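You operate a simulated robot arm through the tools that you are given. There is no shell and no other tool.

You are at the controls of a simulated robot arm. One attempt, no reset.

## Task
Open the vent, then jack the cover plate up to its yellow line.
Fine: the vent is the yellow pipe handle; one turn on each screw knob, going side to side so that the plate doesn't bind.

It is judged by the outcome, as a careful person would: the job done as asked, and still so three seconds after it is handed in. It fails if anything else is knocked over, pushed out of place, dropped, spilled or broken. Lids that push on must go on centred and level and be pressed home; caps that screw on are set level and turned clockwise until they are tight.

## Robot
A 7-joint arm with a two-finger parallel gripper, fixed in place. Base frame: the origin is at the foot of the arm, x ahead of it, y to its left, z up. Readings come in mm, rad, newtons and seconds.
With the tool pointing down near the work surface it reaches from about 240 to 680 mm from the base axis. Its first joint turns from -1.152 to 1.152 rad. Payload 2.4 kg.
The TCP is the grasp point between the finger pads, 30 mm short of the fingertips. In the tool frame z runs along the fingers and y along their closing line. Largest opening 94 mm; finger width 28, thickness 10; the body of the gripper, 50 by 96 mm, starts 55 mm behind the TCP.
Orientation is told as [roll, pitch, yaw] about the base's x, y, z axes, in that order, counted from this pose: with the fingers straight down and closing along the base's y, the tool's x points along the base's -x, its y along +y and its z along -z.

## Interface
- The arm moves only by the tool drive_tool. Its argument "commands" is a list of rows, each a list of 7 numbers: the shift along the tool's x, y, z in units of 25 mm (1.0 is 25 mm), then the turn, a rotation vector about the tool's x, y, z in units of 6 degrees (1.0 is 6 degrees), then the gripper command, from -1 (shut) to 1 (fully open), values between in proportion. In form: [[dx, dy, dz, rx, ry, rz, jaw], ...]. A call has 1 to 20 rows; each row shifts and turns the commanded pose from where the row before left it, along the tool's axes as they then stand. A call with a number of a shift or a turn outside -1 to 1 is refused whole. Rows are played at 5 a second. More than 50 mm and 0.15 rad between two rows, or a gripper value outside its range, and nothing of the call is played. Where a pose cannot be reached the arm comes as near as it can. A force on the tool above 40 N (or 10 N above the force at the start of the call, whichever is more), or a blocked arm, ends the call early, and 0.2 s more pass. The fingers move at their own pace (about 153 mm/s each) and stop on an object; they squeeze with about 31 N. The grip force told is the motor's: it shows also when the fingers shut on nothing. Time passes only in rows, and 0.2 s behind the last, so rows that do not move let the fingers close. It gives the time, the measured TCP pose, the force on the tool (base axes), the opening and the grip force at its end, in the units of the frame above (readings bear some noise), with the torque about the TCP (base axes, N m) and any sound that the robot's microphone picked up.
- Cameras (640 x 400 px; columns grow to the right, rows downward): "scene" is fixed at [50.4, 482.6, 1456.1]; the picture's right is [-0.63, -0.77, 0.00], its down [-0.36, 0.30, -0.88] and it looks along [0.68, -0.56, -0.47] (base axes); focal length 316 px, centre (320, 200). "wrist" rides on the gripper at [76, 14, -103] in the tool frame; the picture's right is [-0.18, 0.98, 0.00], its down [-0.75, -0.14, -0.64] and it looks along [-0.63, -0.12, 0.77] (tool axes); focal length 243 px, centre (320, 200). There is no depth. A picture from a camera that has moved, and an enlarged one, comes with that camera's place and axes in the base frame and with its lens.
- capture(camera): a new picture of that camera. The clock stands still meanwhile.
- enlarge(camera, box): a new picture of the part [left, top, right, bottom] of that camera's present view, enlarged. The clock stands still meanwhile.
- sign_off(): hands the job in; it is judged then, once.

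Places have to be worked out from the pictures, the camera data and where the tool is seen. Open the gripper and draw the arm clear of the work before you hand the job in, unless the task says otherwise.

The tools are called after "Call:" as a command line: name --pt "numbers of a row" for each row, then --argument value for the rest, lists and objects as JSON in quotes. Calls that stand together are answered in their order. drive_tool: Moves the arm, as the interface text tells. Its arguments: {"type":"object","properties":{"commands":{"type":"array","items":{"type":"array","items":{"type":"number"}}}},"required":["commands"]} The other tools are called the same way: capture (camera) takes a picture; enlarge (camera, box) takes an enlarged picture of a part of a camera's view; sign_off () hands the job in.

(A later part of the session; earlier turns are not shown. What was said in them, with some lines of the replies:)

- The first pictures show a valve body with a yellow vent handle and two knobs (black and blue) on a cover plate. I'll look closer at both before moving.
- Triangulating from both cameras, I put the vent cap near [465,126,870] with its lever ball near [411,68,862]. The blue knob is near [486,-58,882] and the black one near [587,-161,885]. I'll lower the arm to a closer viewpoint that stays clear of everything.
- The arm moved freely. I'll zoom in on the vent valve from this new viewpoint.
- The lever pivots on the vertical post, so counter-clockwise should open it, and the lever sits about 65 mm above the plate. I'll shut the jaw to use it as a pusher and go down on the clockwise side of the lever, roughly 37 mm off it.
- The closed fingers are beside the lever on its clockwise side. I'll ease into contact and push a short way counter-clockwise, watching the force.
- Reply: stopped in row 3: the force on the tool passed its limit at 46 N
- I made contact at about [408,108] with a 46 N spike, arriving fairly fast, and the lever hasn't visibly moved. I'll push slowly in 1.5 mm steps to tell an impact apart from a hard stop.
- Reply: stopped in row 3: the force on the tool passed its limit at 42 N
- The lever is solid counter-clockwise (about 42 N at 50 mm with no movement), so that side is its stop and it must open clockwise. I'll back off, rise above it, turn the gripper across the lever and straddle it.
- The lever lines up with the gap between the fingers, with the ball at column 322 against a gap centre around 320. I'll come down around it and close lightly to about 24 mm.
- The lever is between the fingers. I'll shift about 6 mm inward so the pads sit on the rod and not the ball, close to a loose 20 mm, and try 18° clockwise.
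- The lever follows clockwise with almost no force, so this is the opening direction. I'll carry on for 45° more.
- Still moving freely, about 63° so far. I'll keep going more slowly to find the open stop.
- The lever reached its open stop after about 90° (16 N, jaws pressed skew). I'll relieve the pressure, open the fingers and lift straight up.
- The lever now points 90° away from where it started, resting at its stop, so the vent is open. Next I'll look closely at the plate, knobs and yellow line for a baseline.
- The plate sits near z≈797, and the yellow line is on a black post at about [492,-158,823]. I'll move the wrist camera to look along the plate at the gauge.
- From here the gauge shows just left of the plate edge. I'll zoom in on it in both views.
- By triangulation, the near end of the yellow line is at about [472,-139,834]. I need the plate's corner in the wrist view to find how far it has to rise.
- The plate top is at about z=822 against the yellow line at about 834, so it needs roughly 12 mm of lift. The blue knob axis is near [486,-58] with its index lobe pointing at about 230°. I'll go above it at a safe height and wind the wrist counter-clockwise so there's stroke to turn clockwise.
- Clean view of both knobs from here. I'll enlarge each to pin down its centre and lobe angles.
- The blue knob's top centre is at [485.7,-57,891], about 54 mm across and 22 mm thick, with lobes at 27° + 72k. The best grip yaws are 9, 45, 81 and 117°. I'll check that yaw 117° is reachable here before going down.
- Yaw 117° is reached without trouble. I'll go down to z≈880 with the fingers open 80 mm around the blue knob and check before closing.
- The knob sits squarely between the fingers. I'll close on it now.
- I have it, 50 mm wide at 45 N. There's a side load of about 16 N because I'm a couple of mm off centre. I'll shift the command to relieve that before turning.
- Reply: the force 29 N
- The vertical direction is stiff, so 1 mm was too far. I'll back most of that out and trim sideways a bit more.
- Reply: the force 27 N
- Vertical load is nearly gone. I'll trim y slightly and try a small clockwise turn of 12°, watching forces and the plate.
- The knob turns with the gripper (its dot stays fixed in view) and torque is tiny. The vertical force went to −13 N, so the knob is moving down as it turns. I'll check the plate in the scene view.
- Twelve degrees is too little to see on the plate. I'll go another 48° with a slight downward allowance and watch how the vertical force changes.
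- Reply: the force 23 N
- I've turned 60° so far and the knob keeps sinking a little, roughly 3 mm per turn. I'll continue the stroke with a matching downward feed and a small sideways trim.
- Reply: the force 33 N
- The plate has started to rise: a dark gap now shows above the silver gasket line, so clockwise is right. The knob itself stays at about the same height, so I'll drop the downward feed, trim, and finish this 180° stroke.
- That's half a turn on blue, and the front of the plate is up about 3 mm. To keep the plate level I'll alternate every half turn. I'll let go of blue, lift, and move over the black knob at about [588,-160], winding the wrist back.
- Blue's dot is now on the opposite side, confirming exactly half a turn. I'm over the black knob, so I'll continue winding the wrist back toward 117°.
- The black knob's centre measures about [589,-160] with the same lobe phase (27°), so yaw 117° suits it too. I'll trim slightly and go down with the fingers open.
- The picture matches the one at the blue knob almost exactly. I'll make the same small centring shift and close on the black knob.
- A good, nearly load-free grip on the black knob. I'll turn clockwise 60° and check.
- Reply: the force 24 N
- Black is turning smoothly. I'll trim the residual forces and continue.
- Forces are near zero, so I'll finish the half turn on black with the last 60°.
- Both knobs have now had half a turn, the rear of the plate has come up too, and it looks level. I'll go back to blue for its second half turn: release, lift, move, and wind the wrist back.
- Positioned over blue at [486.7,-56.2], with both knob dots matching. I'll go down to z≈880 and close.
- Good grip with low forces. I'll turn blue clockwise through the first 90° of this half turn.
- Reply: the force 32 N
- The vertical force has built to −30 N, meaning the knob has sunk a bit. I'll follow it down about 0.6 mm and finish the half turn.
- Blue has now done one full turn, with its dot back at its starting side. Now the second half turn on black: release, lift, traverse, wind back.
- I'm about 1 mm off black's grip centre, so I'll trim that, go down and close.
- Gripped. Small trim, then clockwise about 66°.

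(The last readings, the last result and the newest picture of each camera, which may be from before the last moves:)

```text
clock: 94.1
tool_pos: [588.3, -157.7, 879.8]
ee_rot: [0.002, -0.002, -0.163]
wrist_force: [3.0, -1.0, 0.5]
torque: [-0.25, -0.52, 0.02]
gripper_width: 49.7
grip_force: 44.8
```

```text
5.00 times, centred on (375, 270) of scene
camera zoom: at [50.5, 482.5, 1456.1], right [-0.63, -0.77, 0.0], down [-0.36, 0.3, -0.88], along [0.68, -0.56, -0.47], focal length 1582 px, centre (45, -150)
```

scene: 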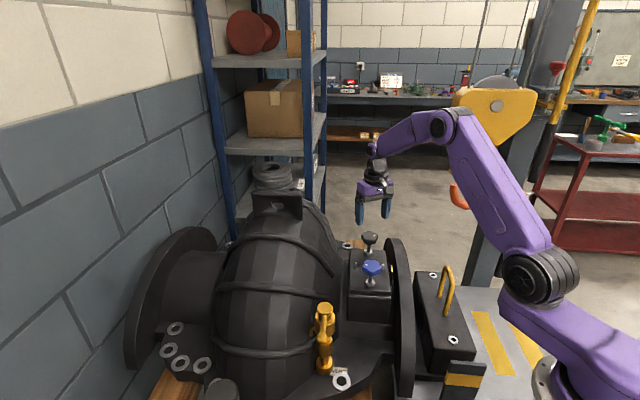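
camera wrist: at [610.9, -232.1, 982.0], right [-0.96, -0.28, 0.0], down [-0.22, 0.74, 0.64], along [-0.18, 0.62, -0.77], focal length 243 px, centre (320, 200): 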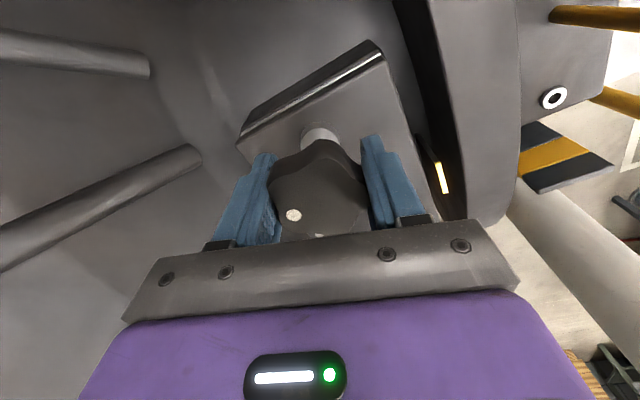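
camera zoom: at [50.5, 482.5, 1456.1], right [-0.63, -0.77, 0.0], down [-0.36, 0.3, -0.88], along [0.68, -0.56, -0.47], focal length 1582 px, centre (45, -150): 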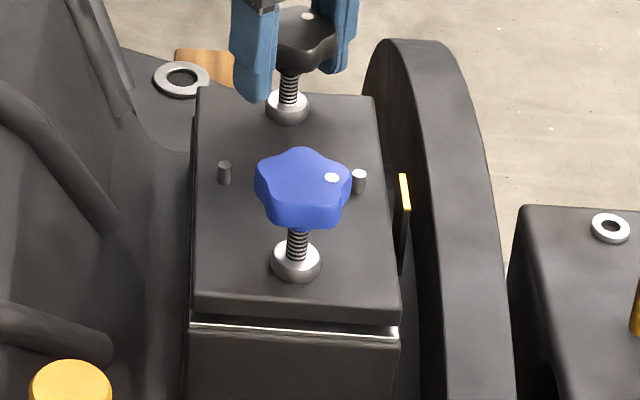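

Forces are near zero. The last 54° completes black's first full turn.

Call:
drive_tool --pt "0 0 0 0 0 1 -1" --pt "0 0 0 0 0 1 -1" --pt "0 0 0 0 0 1 -1" --pt "0 0 0 0 0 1 -1" --pt "0 0 0 0 0 1 -1" --pt "0 0 0 0 0 1 -1" --pt "0 0 0 0 0 1 -1" --pt "0 0 0 0 0 1 -1" --pt "0 0 0 0 0 0.97 -1" --pt "0 0 0 0 0 0 -1"

Call:
capture --camera "wrist"

Call:
enlarge --camera "scene" --box '[340, 230, 410, 310]'

Call:
enlarge --camera "scene" --box '[340, 260, 400, 310]'

```text
clock: 96.3
tool_pos: [588.4, -156.7, 879.0]
ee_rot: [0.001, -0.001, -1.102]
wrist_force: [2.3, -2.8, 4.5]
torque: [-0.58, 0.05, -0.05]
gripper_width: 49.6
grip_force: 44.7
```

```text
taken
camera wrist: at [567.6, -83.2, 982.1], right [0.96, 0.28, 0.0], down [0.21, -0.74, 0.64], along [0.18, -0.62, -0.77], focal length 243 px, centre (320, 200)
```

wrist: 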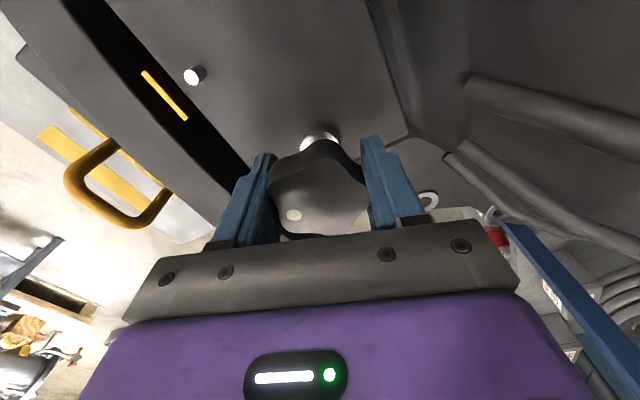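

```text
5.00 times, centred on (375, 270) of scene
camera zoom: at [50.3, 482.5, 1456.1], right [-0.63, -0.77, 0.0], down [-0.36, 0.3, -0.88], along [0.68, -0.56, -0.47], focal length 1582 px, centre (45, -150)
```

zoom: 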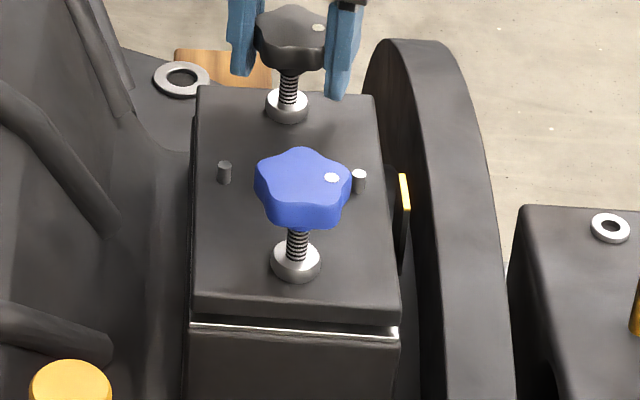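

```text
8.00 times, centred on (370, 285) of scene
camera zoom: at [50.3, 482.5, 1456.1], right [-0.63, -0.77, 0.0], down [-0.36, 0.3, -0.88], along [0.68, -0.56, -0.47], focal length 2531 px, centre (-80, -480)
```

zoom: 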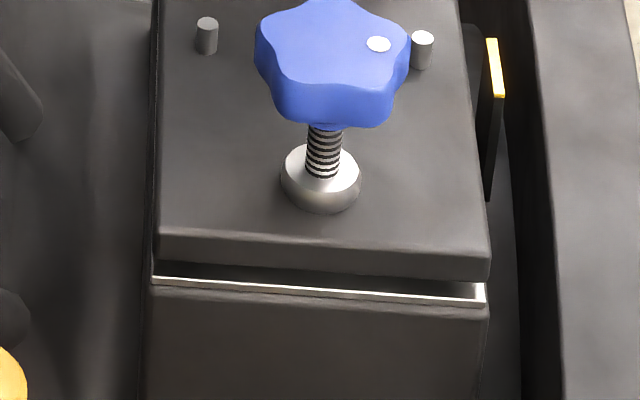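

Both knobs have had one full turn. I'll measure the rise with the same 10× scene crop used at the start.

Call:
enlarge --camera "scene" --box '[340, 270, 400, 310]'

Call:
enlarge --camera "scene" --box '[375, 245, 410, 300]'

Call:
enlarge --camera "wrist" --box '[120, 50, 240, 130]'

```text
10.00 times, centred on (370, 290) of scene
camera zoom: at [50.3, 482.5, 1456.1], right [-0.63, -0.77, 0.0], down [-0.36, 0.3, -0.88], along [0.68, -0.56, -0.47], focal length 3163 px, centre (-180, -700)
```

zoom: 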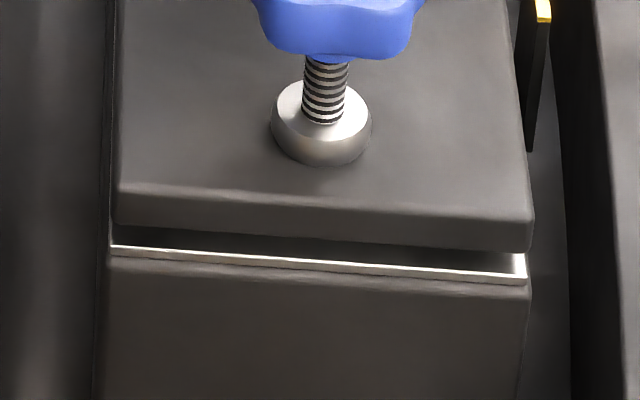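

```text
7.27 times, centred on (392, 272) of scene
camera zoom: at [50.3, 482.5, 1456.1], right [-0.63, -0.77, 0.0], down [-0.36, 0.3, -0.88], along [0.68, -0.56, -0.47], focal length 2300 px, centre (-207, -327)
```

zoom: 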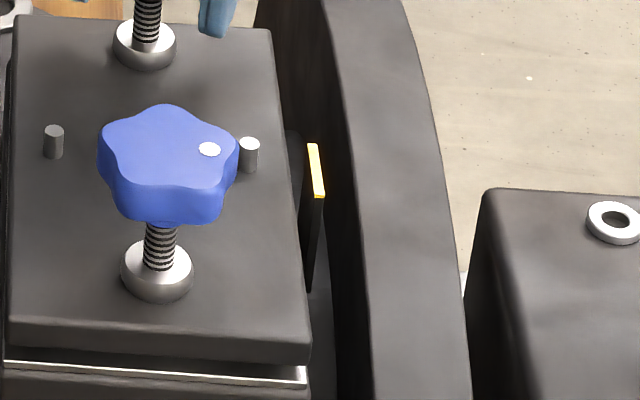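

```text
5.00 times, centred on (180, 90) of wrist
camera zoom: at [567.6, -83.2, 982.1], right [0.96, 0.28, 0.0], down [0.21, -0.74, 0.64], along [0.18, -0.62, -0.77], focal length 1213 px, centre (1020, 750)
```

zoom: 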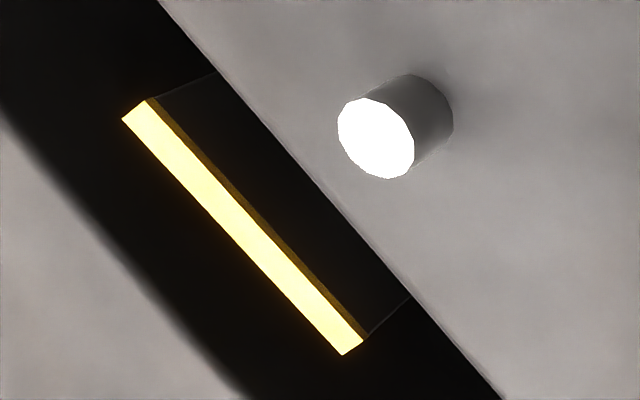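

By several estimates (collars, plate edge, guide pins) the plate top is now at about z=829–830, and the yellow line is at about 829. So one turn on each seems to have brought it to the line. I'll take tighter crops to verify before deciding.

Call:
enlarge --camera "wrist" --box '[135, 60, 215, 110]'

Call:
enlarge --camera "scene" --box '[376, 256, 400, 276]'

```text
8.00 times, centred on (175, 85) of wrist
camera zoom: at [567.6, -83.2, 982.1], right [0.96, 0.28, 0.0], down [0.21, -0.74, 0.64], along [0.18, -0.62, -0.77], focal length 1941 px, centre (1480, 1120)
```

zoom: 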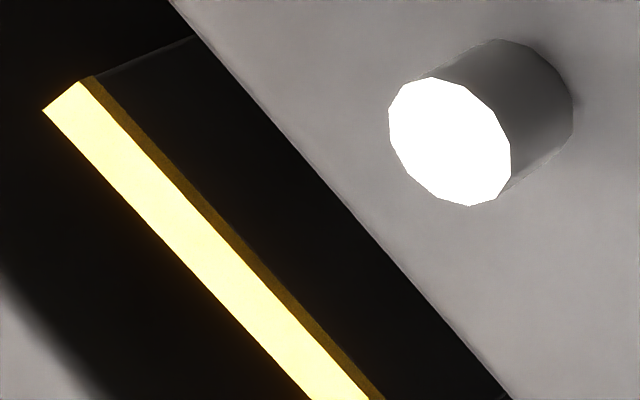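

```text
16.00 times, centred on (388, 266) of scene
camera zoom: at [50.3, 482.5, 1456.1], right [-0.63, -0.77, 0.0], down [-0.36, 0.3, -0.88], along [0.68, -0.56, -0.47], focal length 5061 px, centre (-768, -856)
```

zoom: 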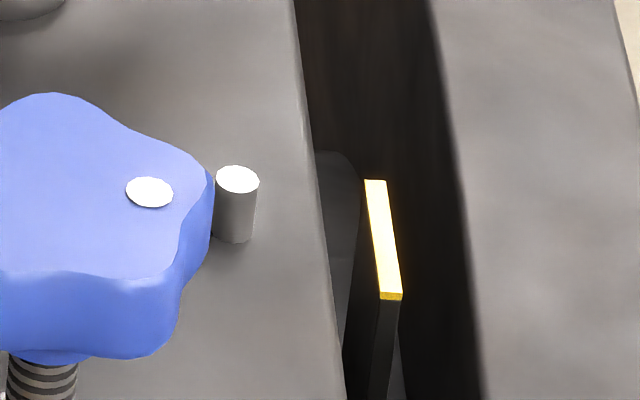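

At 16×, the yellow cap is about 2 mm thick. Measured from the fixed guide pin, the plate top is about 11.7 mm below the pin top and the yellow line spans about 11.0–12.9 mm below it. So the plate edge is at the line after exactly one turn on each knob. I'll release black, lift off, and view the gauge from the front to confirm.

Call:
drive_tool --pt "0 0 0 0 0 0 0.7" --pt "0 0 0 0 0 0 0.7" --pt "0 0 -0.9 0 0 0 0.7" --pt "0 0 -1 0 0 0 0.7" --pt "0 0 -1 0 0 0 0.7" --pt "0 0 -0.9 0 0 0 1" --pt "0.717 -0.601 0 0 0 0 1" --pt "0.717 -0.601 0 0 0 0 1" --pt "0.717 -0.601 0 0 0 0 1" --pt "0.717 -0.601 0 0 0 0 1" --pt "0.717 -0.601 0 0 0 0 1" --pt "0.717 -0.601 0 0 0 0 1" --pt "0.717 -0.601 0 0 0 0 1" --pt "0.717 -0.601 0 0 0 0 1" --pt "0 0 0 0 0 -0.954 1" --pt "0 0 0 0 0 -0.954 1" --pt "0 0 0 0 0 -0.954 1" --pt "0 0 0 0 0 -0.954 1" --pt "0 0 0 0 0 -0.954 1" --pt "0 0 0 0 0 0 1"

Call:
capture --camera "wrist"

Call:
enlarge --camera "scene" --box '[340, 230, 410, 310]'

```text
clock: 100.5
tool_pos: [415.4, -84.3, 975.5]
ee_rot: [0.002, -0.001, -0.598]
wrist_force: [-0.7, -0.4, 0.0]
torque: [0.02, 0.03, 0.0]
gripper_width: 93.8
grip_force: 0.0
```

```text
taken
camera wrist: at [362.1, -29.7, 1076.6], right [0.71, 0.71, 0.0], down [0.54, -0.54, 0.64], along [0.46, -0.45, -0.77], focal length 243 px, centre (320, 200)
```

wrist: 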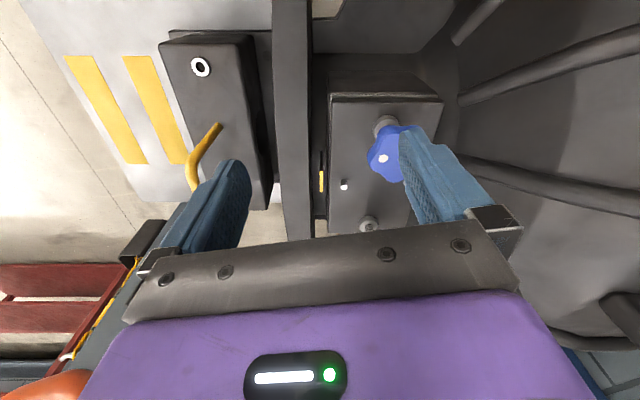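

```text
5.00 times, centred on (375, 270) of scene
camera zoom: at [50.4, 482.6, 1456.1], right [-0.63, -0.77, 0.0], down [-0.36, 0.3, -0.88], along [0.68, -0.56, -0.47], focal length 1582 px, centre (45, -150)
```

zoom: 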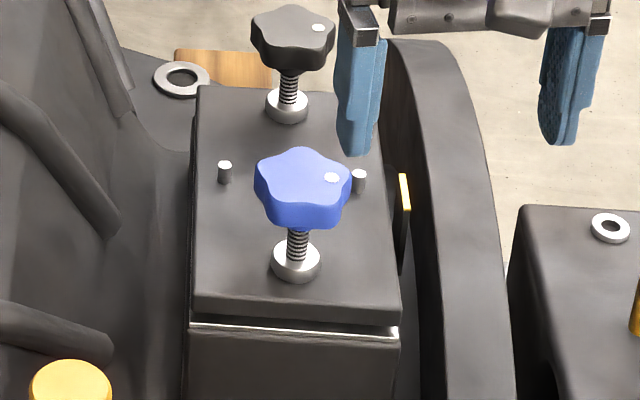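

Now the wrist camera is square to the plate, so equal heights fall on comparable rows. Zooming on the gauge and pin.

Call:
enlarge --camera "wrist" --box '[308, 150, 358, 200]'

Call:
enlarge --camera "wrist" --box '[310, 70, 450, 150]'

Call:
enlarge --camera "scene" --box '[376, 256, 400, 276]'

```text
8.00 times, centred on (333, 175) of wrist
camera zoom: at [362.1, -29.7, 1076.6], right [0.71, 0.71, 0.0], down [0.54, -0.54, 0.64], along [0.46, -0.45, -0.77], focal length 1941 px, centre (216, 400)
```

zoom: 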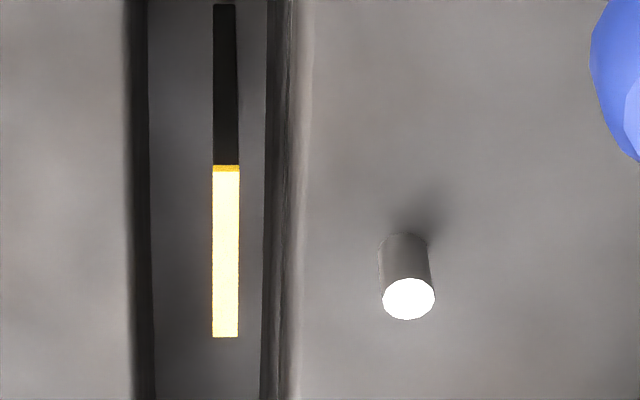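

```text
4.57 times, centred on (380, 110) of wrist
camera zoom: at [362.1, -29.7, 1076.6], right [0.71, 0.71, 0.0], down [0.54, -0.54, 0.64], along [0.46, -0.45, -0.77], focal length 1109 px, centre (46, 611)
```

zoom: 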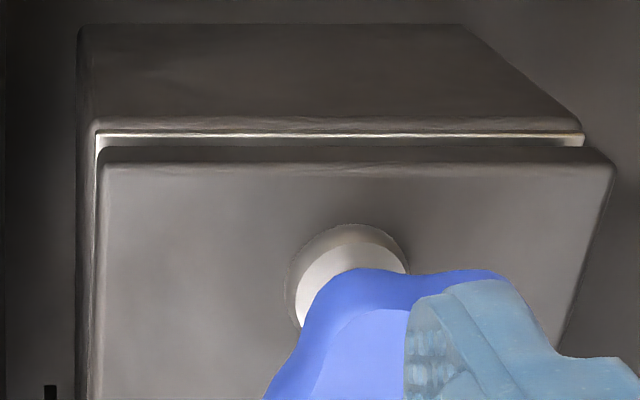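

```text
16.00 times, centred on (388, 266) of scene
camera zoom: at [50.4, 482.6, 1456.1], right [-0.63, -0.77, 0.0], down [-0.36, 0.3, -0.88], along [0.68, -0.56, -0.47], focal length 5061 px, centre (-768, -856)
```

zoom: 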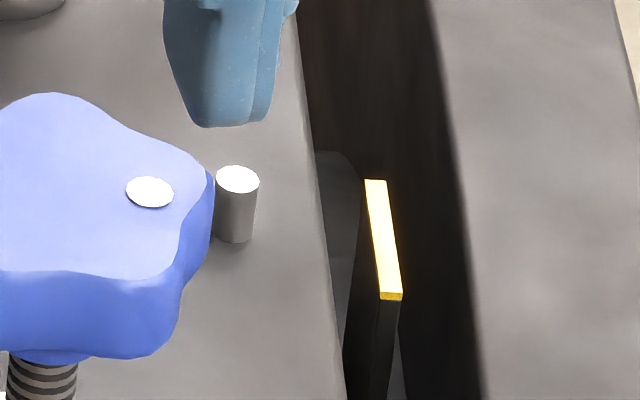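

In this square view the plate top is about 0.7 mm below the top of the roughly 2 mm yellow line, right at it, matching the scene measurement. Both knob dots are back where they began, one full turn each, and the collars read level. I'll raise the arm clear and do a final check of the vent and plate.

Call:
drive_tool --pt "0 0 -1 0 0 0 1" --pt "0 0 -1 0 0 0 1" --pt "0 0 -1 0 0 0 1" --pt "0 0 -1 0 0 0 1" --pt "0 0 -1 0 0 0 1" --pt "0 0 -1 0 0 0 1" --pt "0 0 -1 0 0 0 1" --pt "0 0 -1 0 0 0 1" --pt "0 0 -1 0 0 0 1" --pt "0 0 0 0 0 0 1"

Call:
capture --camera "scene"

Call:
enlarge --camera "scene" --box '[290, 225, 430, 395]'

Call:
enlarge --camera "scene" --box '[340, 228, 410, 310]'

```text
clock: 102.7
tool_pos: [415.8, -84.7, 1201.1]
ee_rot: [0.002, 0.001, -0.6]
wrist_force: [0.5, -0.3, 0.5]
torque: [-0.01, 0.02, 0.01]
gripper_width: 94.1
grip_force: 0.2
```

```text
taken
```

scene: 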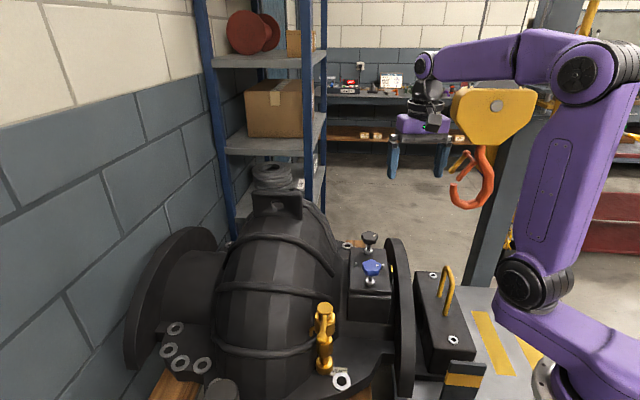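

```text
2.35 times, centred on (360, 310) of scene
camera zoom: at [50.4, 482.6, 1456.1], right [-0.63, -0.77, 0.0], down [-0.36, 0.3, -0.88], along [0.68, -0.56, -0.47], focal length 744 px, centre (226, -59)
```

zoom: 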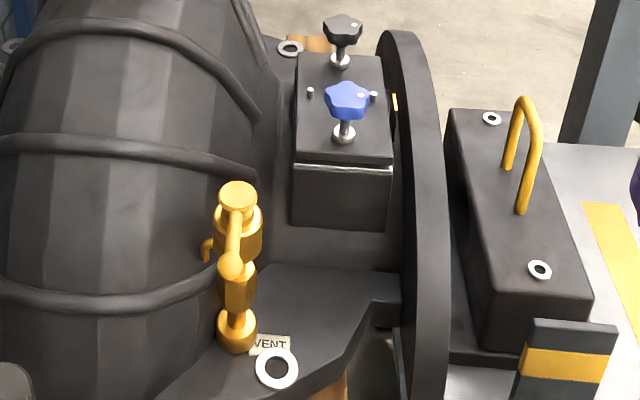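

```text
4.88 times, centred on (375, 269) of scene
camera zoom: at [50.4, 482.6, 1456.1], right [-0.63, -0.77, 0.0], down [-0.36, 0.3, -0.88], along [0.68, -0.56, -0.47], focal length 1543 px, centre (52, -137)
```

zoom: 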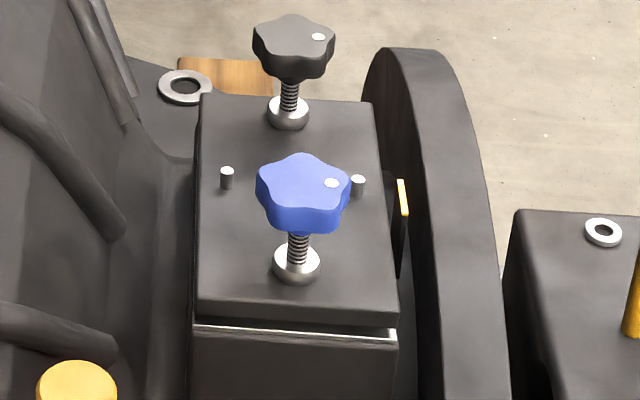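

Final check: the vent lever beside the VENT label is a quarter turn round at its open stop. The plate is level at the yellow line with one turn on each knob, nothing else has moved, and the arm is clear with the gripper open. Handing in.

Call:
sign_off

```text
The job is handed in.
```

The vent is open and the cover plate is jacked up level at its yellow line; I've handed the job in.

- **Vent:** I turned the yellow handle by the VENT label a quarter turn clockwise, from one stop to the other. It wouldn't move counter-clockwise. The microphone reported no sound as it opened, so I'm going by the stops alone.
- **Cover plate:** I gave the blue and black knobs one full clockwise turn each, switching sides every half turn so the plate wouldn't bind. It rose about 7 mm. In the last pictures its top edge is about 0.7 mm below the top of the 2 mm yellow line. That height is measured from the pictures, so allow about 1 mm of error.
- **Finish:** I saw nothing else moved in the final view. The gripper is open and the arm is clear of the work.
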